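You operate a simulated robot arm through the tools that you are given. There is no shell and no other tool. Be economical: measure what you need, move in short steps, check, and stop when the job is done.

You are at the controls of a simulated robot arm. One attempt, no reset.

TASK
Put the shop rag on top of the clear cover.

The check looks at the end state, three seconds after you hand in, the way a careful person would. Anything else that was tipped, shoved, dropped, spilled or broken makes it a failure. Lids that push on must go on centred and level and be pressed home; caps that screw on are set level and turned clockwise until they are tight.

THE ROBOT
A 6-joint arm with a two-finger parallel gripper, fixed in place. Base frame: the origin is at the foot of the arm, x ahead of it, y to its left, z up; the work surface is at about z = 0. Lengths are in mm, angles in rad, forces in N, time in s.
With the tool pointing down near the work surface it reaches from about 140 to 580 mm from the base axis. Its first joint turns from -1.152 to 1.152 rad. Payload 2.1 kg.
Tool frame: the origin (TCP) lies between the finger pads and is the grasp point; the fingertips stand 30 mm ahead of it; z points along the fingers, y is the line along which they close. Largest opening 94 mm; finger width 28, thickness 10; the body of the gripper, 50 by 96 mm, starts 55 mm behind the TCP.
Orientation is that of the tool frame in the base frame, as a unit quaternion [x, y, z, w]. With the fingers straight down and closing along the base's y, the tool's x points along the base's -x, its y along +y and its z along -z.

THE INTERFACE
- The arm moves only by the tool apply_moves. Its argument "rows" is one flat list of numbers, 5 for each row, row after row: the gripper command, from -1 (fully open) to 1 (shut), values between in proportion, then the shift along the tool's x, y, z in mm, then the turn about the tool's z in rad. In form: [jaw, dx, dy, dz, twist, jaw, dx, dy, dz, twist, ...]. A call has 1 to 12 rows; each row shifts and turns the commanded pose from where the row before left it, along the tool's axes as they then stand. Each row takes 0.2 s and may step no farther than 50 mm and 0.15 rad from the row before; otherwise, or with a gripper value out of range, the whole call is refused. Where a pose cannot be reached the arm comes as near as it can. A force on the tool above 40 N (or 10 N above the force at the start of the call, whichever is more), or a blocked arm, ends the call early, and 0.2 s more pass. Each finger travels about 72 mm/s and halts on what it meets, pressing with about 29 N; the grip force reading is that of the motor and also rises with nothing between the fingers. The clock runs only during rows and for 0.2 s after the last one: add rows that do not move to give the fingers time. The reply holds the time, the measured pose of the TCP, the force on the tool along the base axes, the opening and the grip force, in the units named above and with some noise.
- Cameras (640 x 400 px; columns grow to the right, rows downward): "scene" is fixed at [64.6, -393.3, 465.8]; the picture's right is [0.57, -0.82, 0.00], its down [-0.60, -0.42, -0.68] and it looks along [0.56, 0.39, -0.73] (base axes); focal length 261 px, centre (320, 200). "wrist" rides on the gripper at [76, 14, -102] in the tool frame; the picture's right is [-0.18, 0.98, 0.00], its down [-0.75, -0.14, -0.64] and it looks along [-0.63, -0.12, 0.77] (tool axes); focal length 243 px, centre (320, 200).
- camera(camera): a new picture of that camera. It takes no simulated time.
- pixel_to_xyz(camera, pixels): there is no depth. For up to 12 entries [column, row, z] of the newest picture of that camera ("zoom" is the newest enlarged one), the place [x, y] in the base frame at which the ray of that pixel passes the height z, good to about 2 mm. It takes no simulated time.
- zoom(camera, box): a new picture of the part [left, top, right, bottom] of that camera's present view, enlarged. It takes no simulated time.
- sign_off(): hands the job in; it is judged then, once.

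Keep the steps short. Do not move on a guess: measure, check each grasp and each placing, and mend mistakes. In all there are 60 turns and 22 pictures (those below and enlarged ones count). Leave the gripper open and the arm clear of the work at the hand-in unless told otherwise, and finish with a single line.

The tools are called after "Emit:" as a command line: name --argument value ..., lists and objects as JSON in quotes. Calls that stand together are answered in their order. apply_moves: Moves the arm, as the interface text tells. Its arguments: {"type":"object","properties":{"rows":{"type":"array","items":{"type":"number"}}},"required":["rows"]} The other tools are called the same way: camera (camera) takes a picture; pixel_to_xyz (camera, pixels) gives the place at which the rays of pixels pass given heights; zoom (camera, box) takes an enlarged picture of a part of a camera's view; sign_off () hands the job in.

At the start:

```text
clock: 0.0
position: [235.9, -198.6, 274.4]
ee_rot: [0.0, 1.0, -0.001, 0.0]
wrist_force: [0.0, 0.1, 0.0]
gripper_width: 93.9
grasp_force: 0.1
```

scene: 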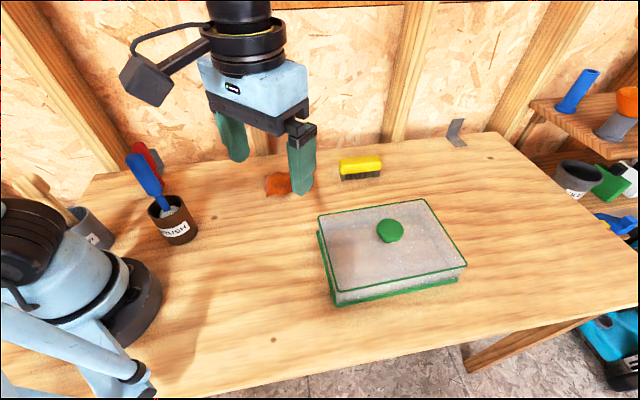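
wrist: 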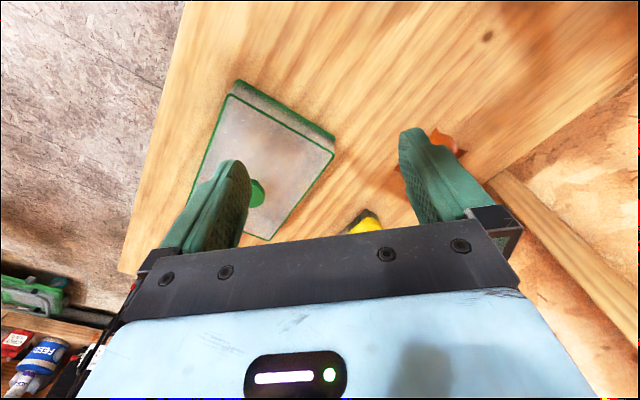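

I see an orange thing near scene pixel (278,184), probably the rag, and a clear cover with a green knob near (390,240). I'll zoom in on both.

Emit:
zoom --camera "scene" --box '[220, 130, 400, 240]'

Emit:
zoom --camera "scene" --box '[300, 180, 480, 310]'

Emit:
pixel_to_xyz --camera "scene" --pixels '[[278, 186, 10], [266, 192, 0], [390, 240, 50], [319, 215, 50], [427, 199, 50], [467, 265, 50], [336, 292, 50], [335, 306, 0], [459, 281, 0], [360, 175, 0]]'

```text
3.56 times, centred on (310, 185) of scene
```

zoom: 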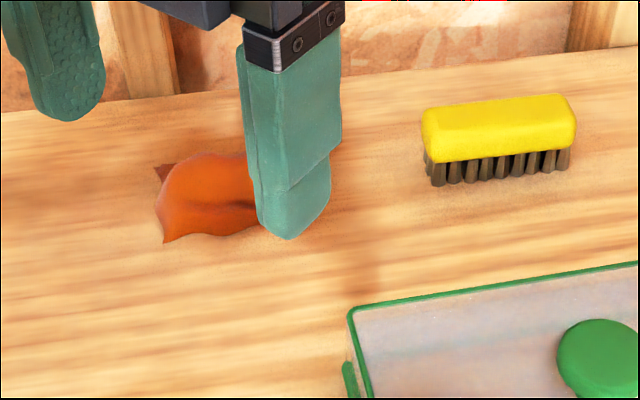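

```text
3.08 times, centred on (390, 245) of scene
```

zoom: 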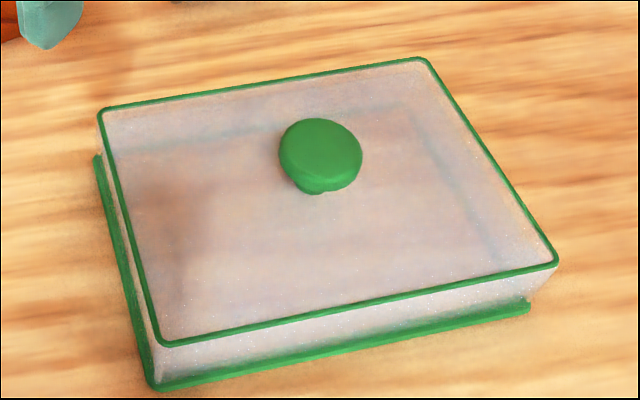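

```text
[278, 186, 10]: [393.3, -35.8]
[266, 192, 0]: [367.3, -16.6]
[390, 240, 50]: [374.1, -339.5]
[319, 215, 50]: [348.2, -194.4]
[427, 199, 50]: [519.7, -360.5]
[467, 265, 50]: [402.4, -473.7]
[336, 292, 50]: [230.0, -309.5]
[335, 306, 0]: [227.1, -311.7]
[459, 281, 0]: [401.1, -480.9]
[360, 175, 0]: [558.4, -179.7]
```

The orange rag is around (393,-36), partly hidden by a finger. I'll move above it at this height, which keeps clear of everything, to see it with the wrist camera.

Emit:
apply_moves --rows '[-1, -25, 40, 0, 0, -1, -25, 40, 0, 0, -1, -25, 40, 0, 0, -1, -25, 40, 0, 0, -1, 0, 0, 0, 0]'

Emit:
camera --camera "wrist"

Emit:
camera --camera "scene"

```text
clock: 1.2
position: [334.4, -38.4, 275.6]
ee_rot: [-0.001, 1.0, 0.0, 0.0]
wrist_force: [0.5, 0.1, -0.5]
gripper_width: 94.0
grasp_force: 0.1
```

```text
17 pictures are left
```

wrist: 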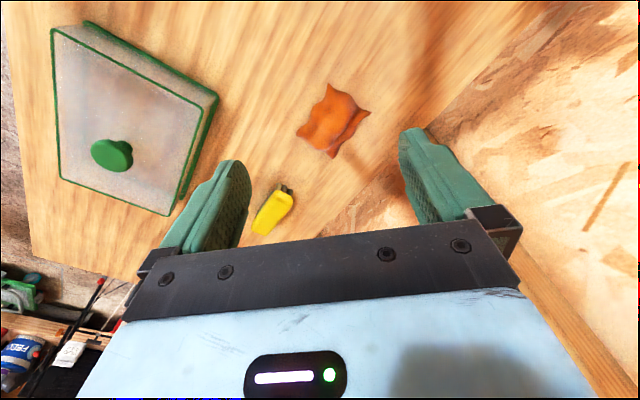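

```text
16 pictures are left
```

scene: 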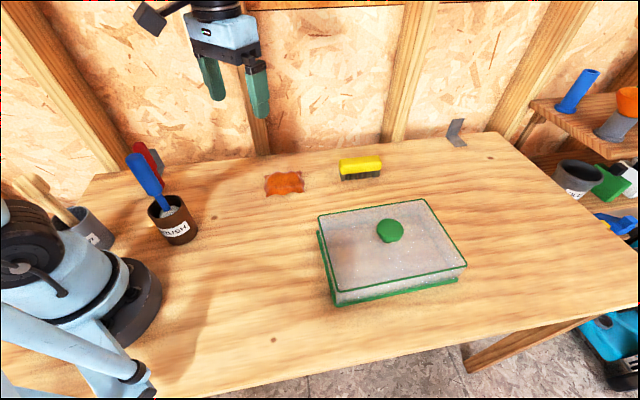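

Now the rag is fully in view at wrist (333,120) and scene (285,183). I'll zoom in and measure it, along with the wall edge and the cover.

Emit:
zoom --camera "wrist" --box '[270, 60, 410, 180]'

Emit:
pixel_to_xyz --camera "wrist" --pixels '[[330, 84, 0], [296, 130, 0], [370, 112, 0], [333, 159, 0], [333, 120, 10], [52, 29, 40], [60, 180, 40], [172, 215, 40], [208, 108, 40], [112, 155, 60], [350, 205, 0], [550, 5, 0]]'

Emit:
pixel_to_xyz --camera "scene" --pixels '[[265, 177, 0], [267, 196, 0], [302, 192, 0], [302, 173, 0], [285, 183, 10], [319, 215, 40], [427, 199, 40], [467, 265, 40], [336, 292, 40], [390, 230, 60], [235, 160, 0], [400, 145, 0]]'

```text
3.33 times, centred on (340, 120) of wrist
```

zoom: 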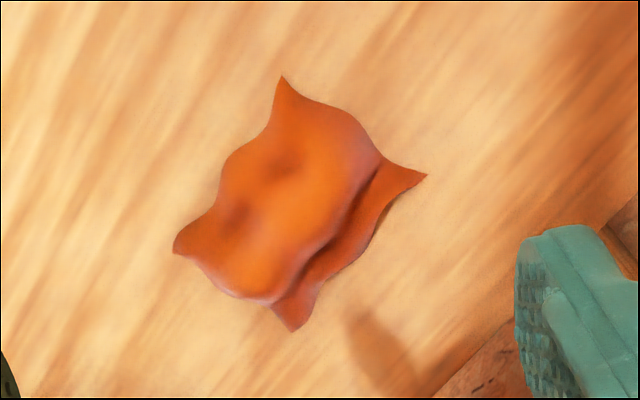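

```text
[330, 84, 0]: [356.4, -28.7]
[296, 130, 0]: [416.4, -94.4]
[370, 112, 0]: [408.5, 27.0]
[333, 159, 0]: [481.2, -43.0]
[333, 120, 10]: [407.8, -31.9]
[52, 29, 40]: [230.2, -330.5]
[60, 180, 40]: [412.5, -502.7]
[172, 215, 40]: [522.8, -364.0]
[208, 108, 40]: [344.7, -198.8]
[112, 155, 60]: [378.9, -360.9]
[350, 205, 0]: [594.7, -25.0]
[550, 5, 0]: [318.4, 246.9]
```

```text
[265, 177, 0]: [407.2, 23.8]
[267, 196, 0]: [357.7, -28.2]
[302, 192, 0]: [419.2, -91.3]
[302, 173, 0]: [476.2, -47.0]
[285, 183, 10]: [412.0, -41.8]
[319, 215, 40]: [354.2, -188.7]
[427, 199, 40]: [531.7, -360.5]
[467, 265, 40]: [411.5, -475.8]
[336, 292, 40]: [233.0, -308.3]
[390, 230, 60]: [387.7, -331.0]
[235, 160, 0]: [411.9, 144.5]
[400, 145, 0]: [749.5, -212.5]
```

The rag is about 89 x 74 mm, centred at (415,-35), with its long axis about 45° off. The cover is about 240 x 165 mm, with its top at about 50–60 mm and the knob in the middle. I'll go over the rag and turn +0.785 so the fingers close across its short side. Then I'll descend part way.

Emit:
apply_moves --rows '[-1, -40, 2, 0, 0, -1, -41, 1, 0, 0, -1, 0, 0, 20, 0.131, -1, 0, 0, 20, 0.131, -1, 0, 0, 20, 0.131, -1, 0, 0, 20, 0.131, -1, 0, 0, 20, 0.131, -1, 0, 0, 20, 0.13, -1, 0, 0, 30, 0, -1, 0, 0, 30, 0, -1, 0, 0, 0, 0]'

Emit:
camera --camera "wrist"

Emit:
zoom --camera "scene" --box '[200, 90, 380, 210]'

```text
clock: 3.6
position: [416.1, -36.6, 94.1]
ee_rot: [0.383, 0.924, 0.0, 0.0]
wrist_force: [0.2, -0.8, -0.6]
gripper_width: 94.3
grasp_force: 0.1
```

```text
14 pictures are left
```

wrist: 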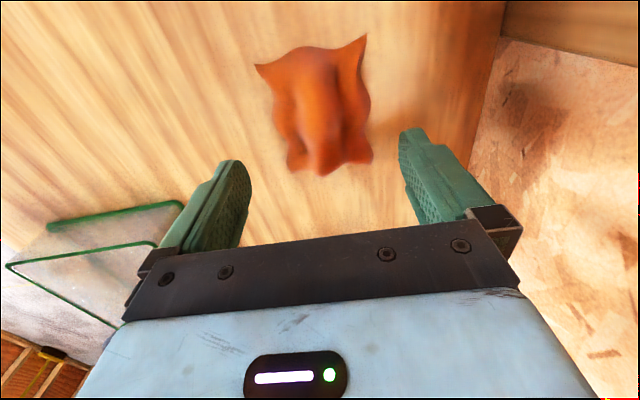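

```text
3.33 times, centred on (290, 150) of scene
```

zoom: 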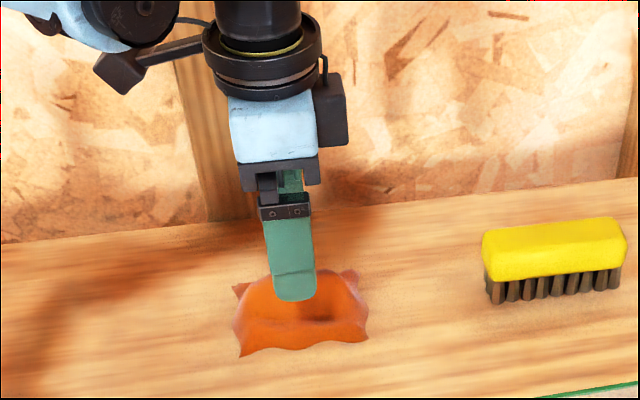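

A ridge runs along the long axis, so the fingers will close across it. I'll check how well they are centred.

Emit:
pixel_to_xyz --camera "wrist" --pixels '[[255, 66, 0], [365, 36, 0], [290, 170, 0], [372, 160, 0], [320, 50, 20], [325, 172, 20], [272, 110, 0], [370, 110, 0]]'

```text
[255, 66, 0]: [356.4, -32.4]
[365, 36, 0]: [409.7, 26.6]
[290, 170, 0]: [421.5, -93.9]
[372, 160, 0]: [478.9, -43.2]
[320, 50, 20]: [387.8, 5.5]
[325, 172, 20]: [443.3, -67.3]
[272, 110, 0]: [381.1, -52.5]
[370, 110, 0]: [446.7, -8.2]
```

The rag is centred under the jaws, about 78 mm wide against 94 mm of opening. I'll descend to TCP z≈33, which puts the tips about 3 mm above the table, and close slowly.

Emit:
apply_moves --rows '[-1, 0, 0, 25, 0, -1, 0, 0, 20, 0, -1, 0, 0, 10, 0, -1, 0, 0, 6, 0, -1, 0, 0, 0, 0]'

Emit:
apply_moves --rows '[0, 0, 0, 0, 0, 0, 0, 0, 0, 0, 0.5, 0, 0, 0, 0, 0.5, 0, 0, 0, 0, 1, 0, 0, 0, 0, 1, 0, 0, 0, 0, 1, 0, 0, 0, 0, 1, 0, 0, 0, 0]'

Emit:
zoom --camera "scene" --box '[200, 90, 380, 210]'

```text
clock: 4.8
position: [418.0, -36.1, 35.1]
ee_rot: [0.382, 0.924, 0.0, 0.0]
wrist_force: [0.5, 0.5, 0.2]
gripper_width: 94.0
grasp_force: 0.1
```

```text
clock: 6.6
position: [417.1, -36.5, 34.9]
ee_rot: [0.382, 0.924, -0.001, 0.0]
wrist_force: [0.2, -0.1, -0.2]
gripper_width: 73.5
grasp_force: 28.9
```

```text
3.33 times, centred on (290, 150) of scene
```

zoom: 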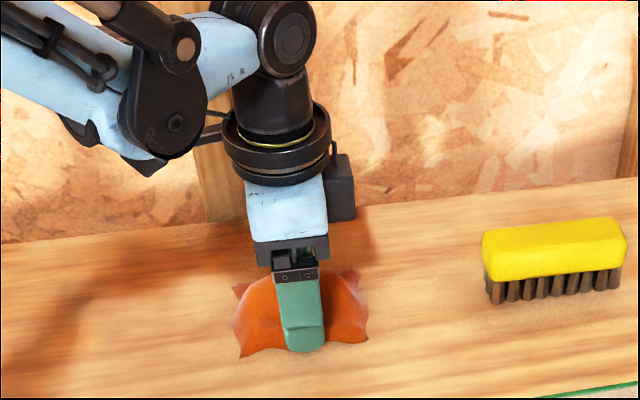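

The jaws stopped at 73.5 mm with 29 N, so the rag is held and is fairly stiff. I'll lift it and check.

Emit:
apply_moves --rows '[1, 0, 0, -10, 0, 1, 0, 0, -25, 0, 1, 0, 0, -40, 0, 1, 0, 0, -40, 0, 1, 0, 0, -40, 0, 1, 0, 0, 0, 0]'

Emit:
camera --camera "scene"

Emit:
camera --camera "wrist"

```text
clock: 8.0
position: [418.0, -33.1, 190.3]
ee_rot: [0.382, 0.924, 0.0, 0.0]
wrist_force: [-0.9, 0.9, 0.4]
gripper_width: 0.1
grasp_force: 29.1
```

```text
11 pictures are left
```

scene: 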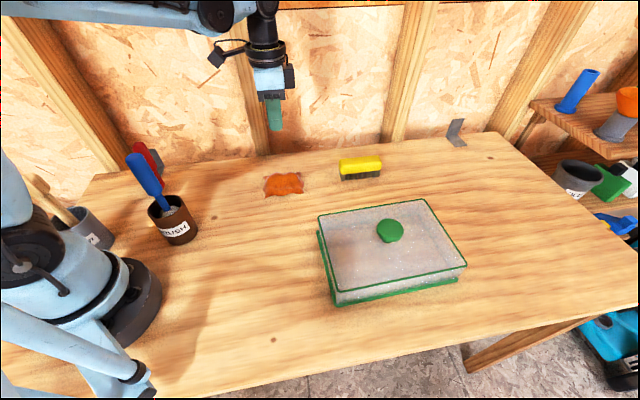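

```text
10 pictures are left
```

wrist: 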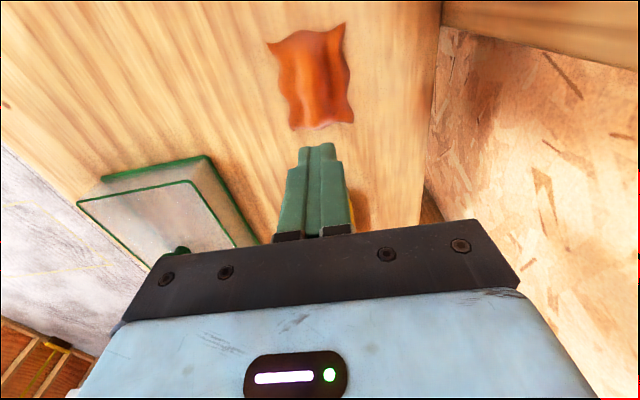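

The rag slipped out while lifting. It is still lying where it was. I'll look at its shape closely before gripping again.

Emit:
zoom --camera "wrist" --box '[250, 10, 370, 140]'

Emit:
zoom --camera "scene" --box '[255, 160, 315, 205]'

Emit:
pixel_to_xyz --camera "wrist" --pixels '[[267, 41, 0], [345, 23, 0], [291, 130, 0], [353, 123, 0]]'

```text
3.08 times, centred on (310, 75) of wrist
```

zoom: 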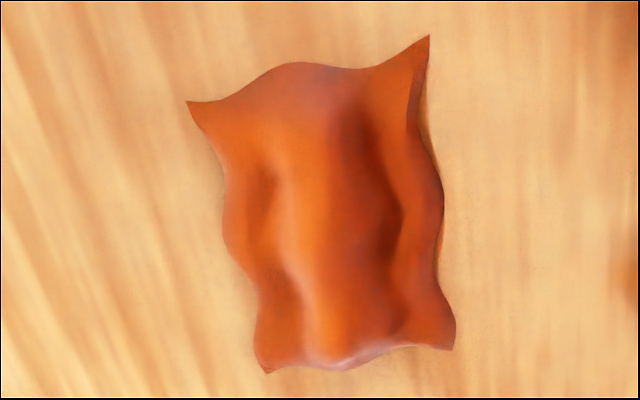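

```text
8.89 times, centred on (285, 182) of scene
```

zoom: 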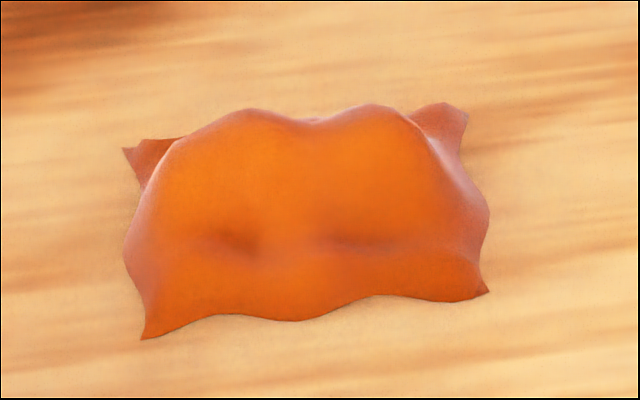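

```text
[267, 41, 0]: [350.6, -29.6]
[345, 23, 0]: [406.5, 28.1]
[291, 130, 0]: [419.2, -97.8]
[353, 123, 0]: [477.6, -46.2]
```

The rag has a central ridge along its long axis with thin flaps on both sides, and I had gripped only the flap edges. I'll measure the ridge and its valleys so I can pinch the ridge itself.

Emit:
pixel_to_xyz --camera "wrist" --pixels '[[279, 75, 0], [292, 72, 8], [334, 85, 8], [349.5, 75, 0], [302, 72, 20], [310, 125, 20], [313, 128, 0]]'

Emit:
pixel_to_xyz --camera "zoom" --pixels '[[250, 108, 0], [250, 108, 20], [250, 108, 30], [370, 104, 20], [370, 104, 30], [240, 235, 5], [340, 238, 5], [285, 320, 0], [310, 118, 0], [310, 118, 20]]'

```text
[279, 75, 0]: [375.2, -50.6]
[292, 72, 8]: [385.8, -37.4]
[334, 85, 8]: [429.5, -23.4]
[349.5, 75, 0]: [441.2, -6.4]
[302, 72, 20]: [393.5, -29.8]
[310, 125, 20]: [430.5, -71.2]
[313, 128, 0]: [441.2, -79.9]
```

```text
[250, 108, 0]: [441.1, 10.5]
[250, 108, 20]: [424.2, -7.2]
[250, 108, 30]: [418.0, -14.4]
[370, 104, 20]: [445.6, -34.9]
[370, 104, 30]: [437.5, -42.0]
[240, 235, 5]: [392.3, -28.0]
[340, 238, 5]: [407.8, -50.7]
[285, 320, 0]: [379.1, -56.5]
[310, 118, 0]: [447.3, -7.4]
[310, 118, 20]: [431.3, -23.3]
```

The ridge is about 40 mm wide from valley to valley, and it is centred under the tool. I'll set the jaw to about 54 mm and lower over the ridge so the tips end just above the flaps (about z 7), watching the force.

Emit:
apply_moves --rows '[-0.15, 0, 0, 20, 0, -0.15, 0, 0, 40, 0, -0.15, 0, 0, 40, 0, -0.15, 0, 0, 25, 0, -0.15, 0, 0, 15, 0, -0.15, 0, 0, 8, 0, -0.15, 0, 0, 4, 0, -0.15, 0, 0, 0, 0]'

```text
clock: 9.6
position: [416.7, -36.7, 41.8]
ee_rot: [0.383, 0.924, -0.001, -0.001]
wrist_force: [-0.7, -0.3, 17.3]
gripper_width: 54.2
grasp_force: 0.1
stopped in row 7: the force on the tool passed its limit (the readings are from after the stop); the commanded pose is now the measured one
```

The tips met the rag at about z 12, where the flaps are. I'll raise 1 mm and close on the ridge.

Emit:
apply_moves --rows '[-0.15, 0, 0, -1, 0, 0.2, 0, 0, 0, 0, 0.5, 0, 0, 0, 0, 0.8, 0, 0, 0, 0, 1, 0, 0, 0, 0, 1, 0, 0, 0, 0, 1, 0, 0, 0, 0]'

Emit:
zoom --camera "scene" --box '[245, 130, 325, 205]'

```text
clock: 11.2
position: [418.0, -35.6, 41.9]
ee_rot: [0.383, 0.924, -0.001, 0.0]
wrist_force: [-2.9, -5.6, 18.8]
gripper_width: 26.7
grasp_force: 29.2
```

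```text
5.33 times, centred on (285, 168) of scene
```

zoom: 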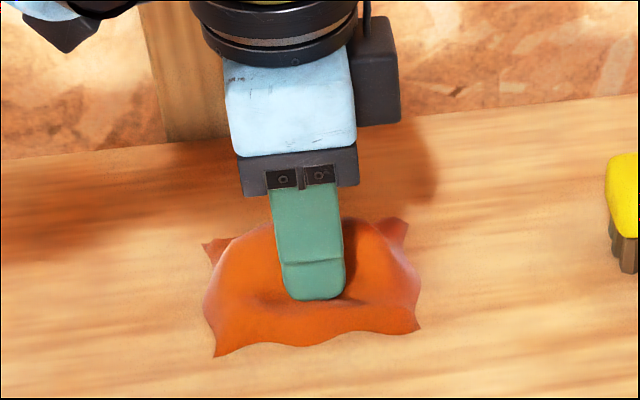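

The jaws now hold the ridge at 26.7 mm. I'll lift slowly by 10 mm and look at the opening.

Emit:
apply_moves --rows '[1, 0, 0, -3, 0, 1, 0, 0, -5, 0, 1, 0, 0, -7, 0, 1, 0, 0, -10, 0, 1, 0, 0, 0, 0, 1, 0, 0, 0, 0]'

```text
clock: 12.6
position: [418.5, -36.4, 65.4]
ee_rot: [0.383, 0.924, 0.0, -0.001]
wrist_force: [0.9, 0.3, -0.7]
gripper_width: 26.9
grasp_force: 28.7
```

The opening stays at 26.9 mm, so the rag is held. Its bottom is about 12 mm below the fingertips. I'll raise to about 190 and check.

Emit:
apply_moves --rows '[1, 0, 0, -20, 0, 1, 0, 0, -30, 0, 1, 0, 0, -35, 0, 1, 0, 0, -30, 0, 1, 0, 0, -10, 0, 1, 0, 0, 0, 0]'

Emit:
camera --camera "scene"

```text
clock: 14.0
position: [417.2, -36.6, 191.4]
ee_rot: [0.383, 0.924, 0.0, -0.001]
wrist_force: [0.2, 0.3, -1.0]
gripper_width: 26.9
grasp_force: 29.6
```

```text
6 pictures are left
```

scene: 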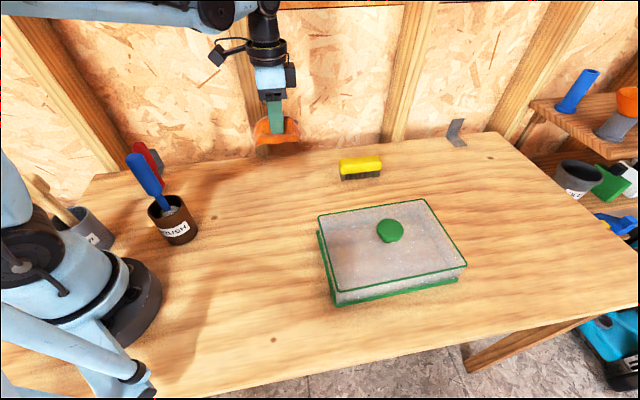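

The rag is held level. The knob is near (367,-338), and the near-end edge of the cover is centred near (287,-252). I'll carry the rag over (322,-285), on the flat between the knob and the near edge. The rag's bottom stays near z 149, well above the knob.

Emit:
apply_moves --rows '[1, -9, -20, 0, 0, 1, -16.6, -37.2, 0, 0, 1, -16.6, -37.2, 0, 0, 1, -16.6, -37.2, 0, 0, 1, -16.6, -37.2, 0, 0, 1, -16.6, -37.2, 0, 0, 1, -16.6, -37.2, 0, 0, 1, 0, 0, 0, 0, 1, 0, 0, 20, 0, 1, 0, 0, 20, 0, 1, 0, 0, 0, 0]'

Emit:
camera --camera "wrist"

Emit:
zoom --camera "scene" --box '[260, 120, 480, 310]'

```text
clock: 16.4
position: [321.7, -287.3, 151.6]
ee_rot: [0.383, 0.924, -0.001, -0.001]
wrist_force: [-0.5, -0.2, 0.2]
gripper_width: 26.7
grasp_force: 29.4
```

```text
5 pictures are left
```

wrist: 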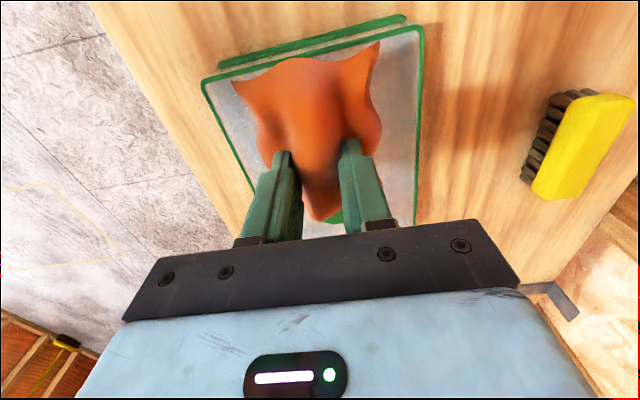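

```text
2.11 times, centred on (370, 215) of scene
```

zoom: 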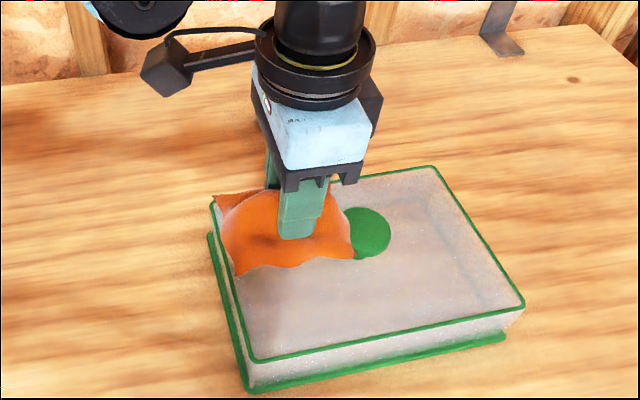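

Both views look consistent. I'll measure the cover's near corners and the rag's edges from here.

Emit:
pixel_to_xyz --camera "wrist" --pixels '[[203, 82, 50], [203, 82, 60], [422, 26, 50], [422, 26, 60], [232, 80, 110], [378, 43, 110], [318, 221, 110], [218, 68, 0], [405, 17, 0]]'

Emit:
pixel_to_xyz --camera "zoom" --pixels '[[212, 206, 50], [212, 206, 60], [255, 360, 50], [255, 360, 60], [525, 303, 50], [525, 303, 60], [434, 167, 50], [434, 167, 60], [237, 276, 110], [352, 257, 110], [214, 196, 110], [248, 392, 0]]'

```text
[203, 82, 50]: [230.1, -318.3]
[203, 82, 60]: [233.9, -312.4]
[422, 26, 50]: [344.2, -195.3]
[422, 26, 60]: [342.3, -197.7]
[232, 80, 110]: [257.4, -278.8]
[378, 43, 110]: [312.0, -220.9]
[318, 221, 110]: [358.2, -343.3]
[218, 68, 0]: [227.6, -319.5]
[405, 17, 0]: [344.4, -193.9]
```

```text
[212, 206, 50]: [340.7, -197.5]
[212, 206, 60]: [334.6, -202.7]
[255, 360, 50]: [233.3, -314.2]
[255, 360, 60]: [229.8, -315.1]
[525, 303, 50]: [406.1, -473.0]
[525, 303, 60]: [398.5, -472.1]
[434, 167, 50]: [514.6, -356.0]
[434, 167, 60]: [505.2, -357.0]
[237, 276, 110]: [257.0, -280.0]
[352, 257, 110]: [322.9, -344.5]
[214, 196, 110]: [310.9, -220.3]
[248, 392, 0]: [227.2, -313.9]
```

Cover top is about z 50. In this orientation the rag, about 97 mm long, would overhang the near edge slightly or touch the knob. Turned 90°, its 78 mm side fits easily between them. I'm turning −1.57 rad up here, clear of the knob.

Emit:
apply_moves --rows '[1, 0, 0, 0, -0.143, 1, 0, 0, 0, -0.143, 1, 0, 0, 0, -0.143, 1, 0, 0, 0, -0.143, 1, 0, 0, 0, -0.143, 1, 0, 0, 0, -0.143, 1, 0, 0, 0, -0.143, 1, 0, 0, 0, -0.143, 1, 0, 0, 0, -0.143, 1, 0, 0, 0, -0.143, 1, 0, 0, 0, -0.14, 1, 0, 0, 0, 0]'

Emit:
zoom --camera "scene" --box '[260, 120, 480, 310]'

```text
clock: 19.0
position: [321.8, -285.4, 152.1]
ee_rot: [-0.383, 0.924, 0.001, -0.001]
wrist_force: [1.2, 0.2, 0.2]
gripper_width: 26.6
grasp_force: 29.3
```

```text
2.11 times, centred on (370, 215) of scene
```

zoom: 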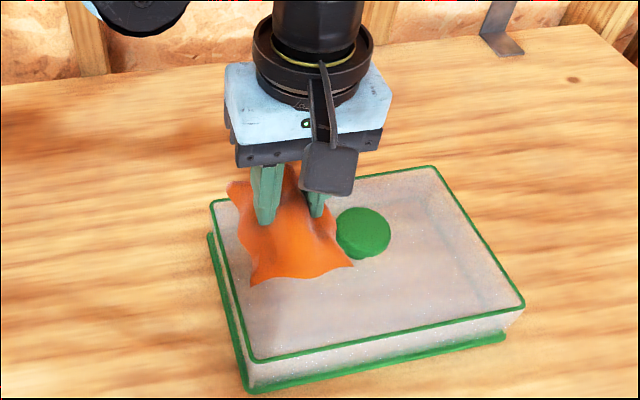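

I'll measure the rag's edges (bottom at about z 110) against the knob and the cover.

Emit:
pixel_to_xyz --camera "zoom" --pixels '[[252, 286, 110], [353, 266, 110], [228, 185, 110], [333, 225, 110], [360, 257, 50], [390, 235, 65], [337, 230, 65], [365, 208, 70]]'

```text
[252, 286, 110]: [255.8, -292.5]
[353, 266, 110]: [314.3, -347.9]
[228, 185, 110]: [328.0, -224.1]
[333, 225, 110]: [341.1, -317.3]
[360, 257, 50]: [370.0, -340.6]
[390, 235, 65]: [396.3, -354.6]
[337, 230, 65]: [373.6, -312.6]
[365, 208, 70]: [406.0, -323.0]
```

The rag spans u≈388–468 across the free strip (edge about 385, knob about 483). I'll shift it 4 mm towards the knob to centre it and go down to TCP z≈100, which leaves about 7 mm of gap.

Emit:
apply_moves --rows '[1, 0, -4, 0, 0, 1, 0, 0, 15, 0, 1, 0, 0, 15, 0, 1, 0, 0, 12, 0, 1, 0, 0, 8, 0, 1, 0, 0, 0, 0]'

Emit:
apply_moves --rows '[1, 0, 0, 2, 0, 1, 0, 0, 2, 0, 1, 0, 0, 1, 0, 1, 0, 0, 0, 0]'

```text
clock: 20.4
position: [325.4, -285.8, 103.6]
ee_rot: [-0.382, 0.924, 0.001, -0.001]
wrist_force: [0.1, 0.2, -0.7]
gripper_width: 26.5
grasp_force: 29.0
```

```text
clock: 21.4
position: [326.6, -286.9, 97.4]
ee_rot: [-0.382, 0.924, 0.0, 0.0]
wrist_force: [-0.3, 1.6, 23.6]
gripper_width: 26.8
grasp_force: 28.8
```

Contact: 23.6 N upward at z 97.4, so the rag sits on the cover. I'll ease up 1 mm, open slowly to about 50 mm, then check the force.

Emit:
apply_moves --rows '[1, 0, 0, -1, 0, 0.35, 0, 0, 0, 0, 0.2, 0, 0, 0, 0, 0.05, 0, 0, 0, 0, 0, 0, 0, 0, 0]'

```text
clock: 22.6
position: [326.8, -286.9, 98.3]
ee_rot: [-0.381, 0.925, 0.0, -0.001]
wrist_force: [0.3, -0.2, -0.1]
gripper_width: 47.0
grasp_force: 0.0
```

The rag is released at 47 mm with no force on the tool. I'll lift straight up and look.

Emit:
apply_moves --rows '[0, 0, 0, -5, 0, 0, 0, 0, -15, 0, 0, 0, 0, -40, 0, 0, 0, 0, -50, 0, 0, 0, 0, -50, 0, -1, 0, 0, 0, 0, -1, 0, 0, 0, 0]'

Emit:
apply_moves --rows '[-1, 0, 40, 0, 0, -1, 0, 40, 0, 0, -1, 0, 40, 0, 0, -1, 0, 40, 0, 0, -1, 0, 0, 0, 0]'

Emit:
camera --camera "scene"

Emit:
zoom --camera "scene" --box '[300, 170, 480, 310]'

```text
clock: 24.2
position: [326.6, -284.9, 258.2]
ee_rot: [-0.382, 0.924, 0.001, -0.001]
wrist_force: [-0.2, -0.4, -0.4]
gripper_width: 94.0
grasp_force: 0.0
```

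```text
clock: 25.4
position: [212.1, -174.8, 258.3]
ee_rot: [-0.382, 0.924, 0.001, -0.001]
wrist_force: [-0.1, -1.0, 0.1]
gripper_width: 93.9
grasp_force: 0.1
```

```text
2 pictures are left
```

scene: 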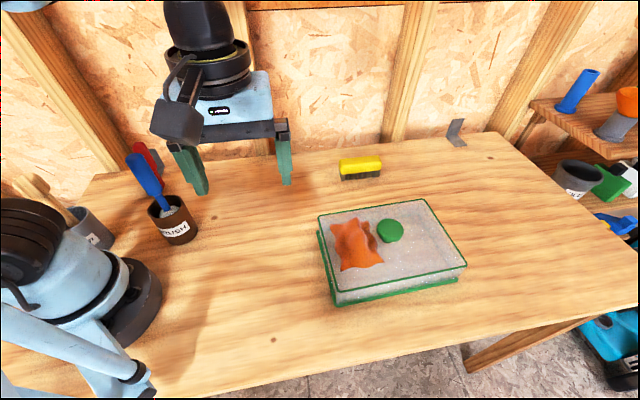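

```text
2.86 times, centred on (390, 240) of scene
```

zoom: 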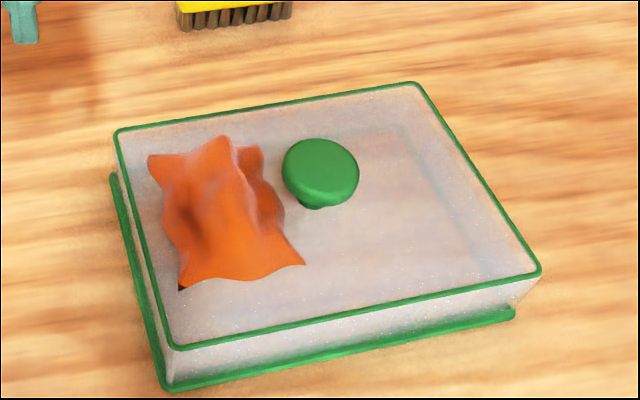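

The rag lies flat on the cover, inside its edges and clear of the knob. The cover is where it was, nothing else has moved, and the arm is clear with the gripper open, so I'm handing in.

Emit:
sign_off

```text
The job is handed in.
```

The shop rag is on top of the clear cover, inside its edges beside the knob, after a second grip because it slipped from the first; nothing else was disturbed.
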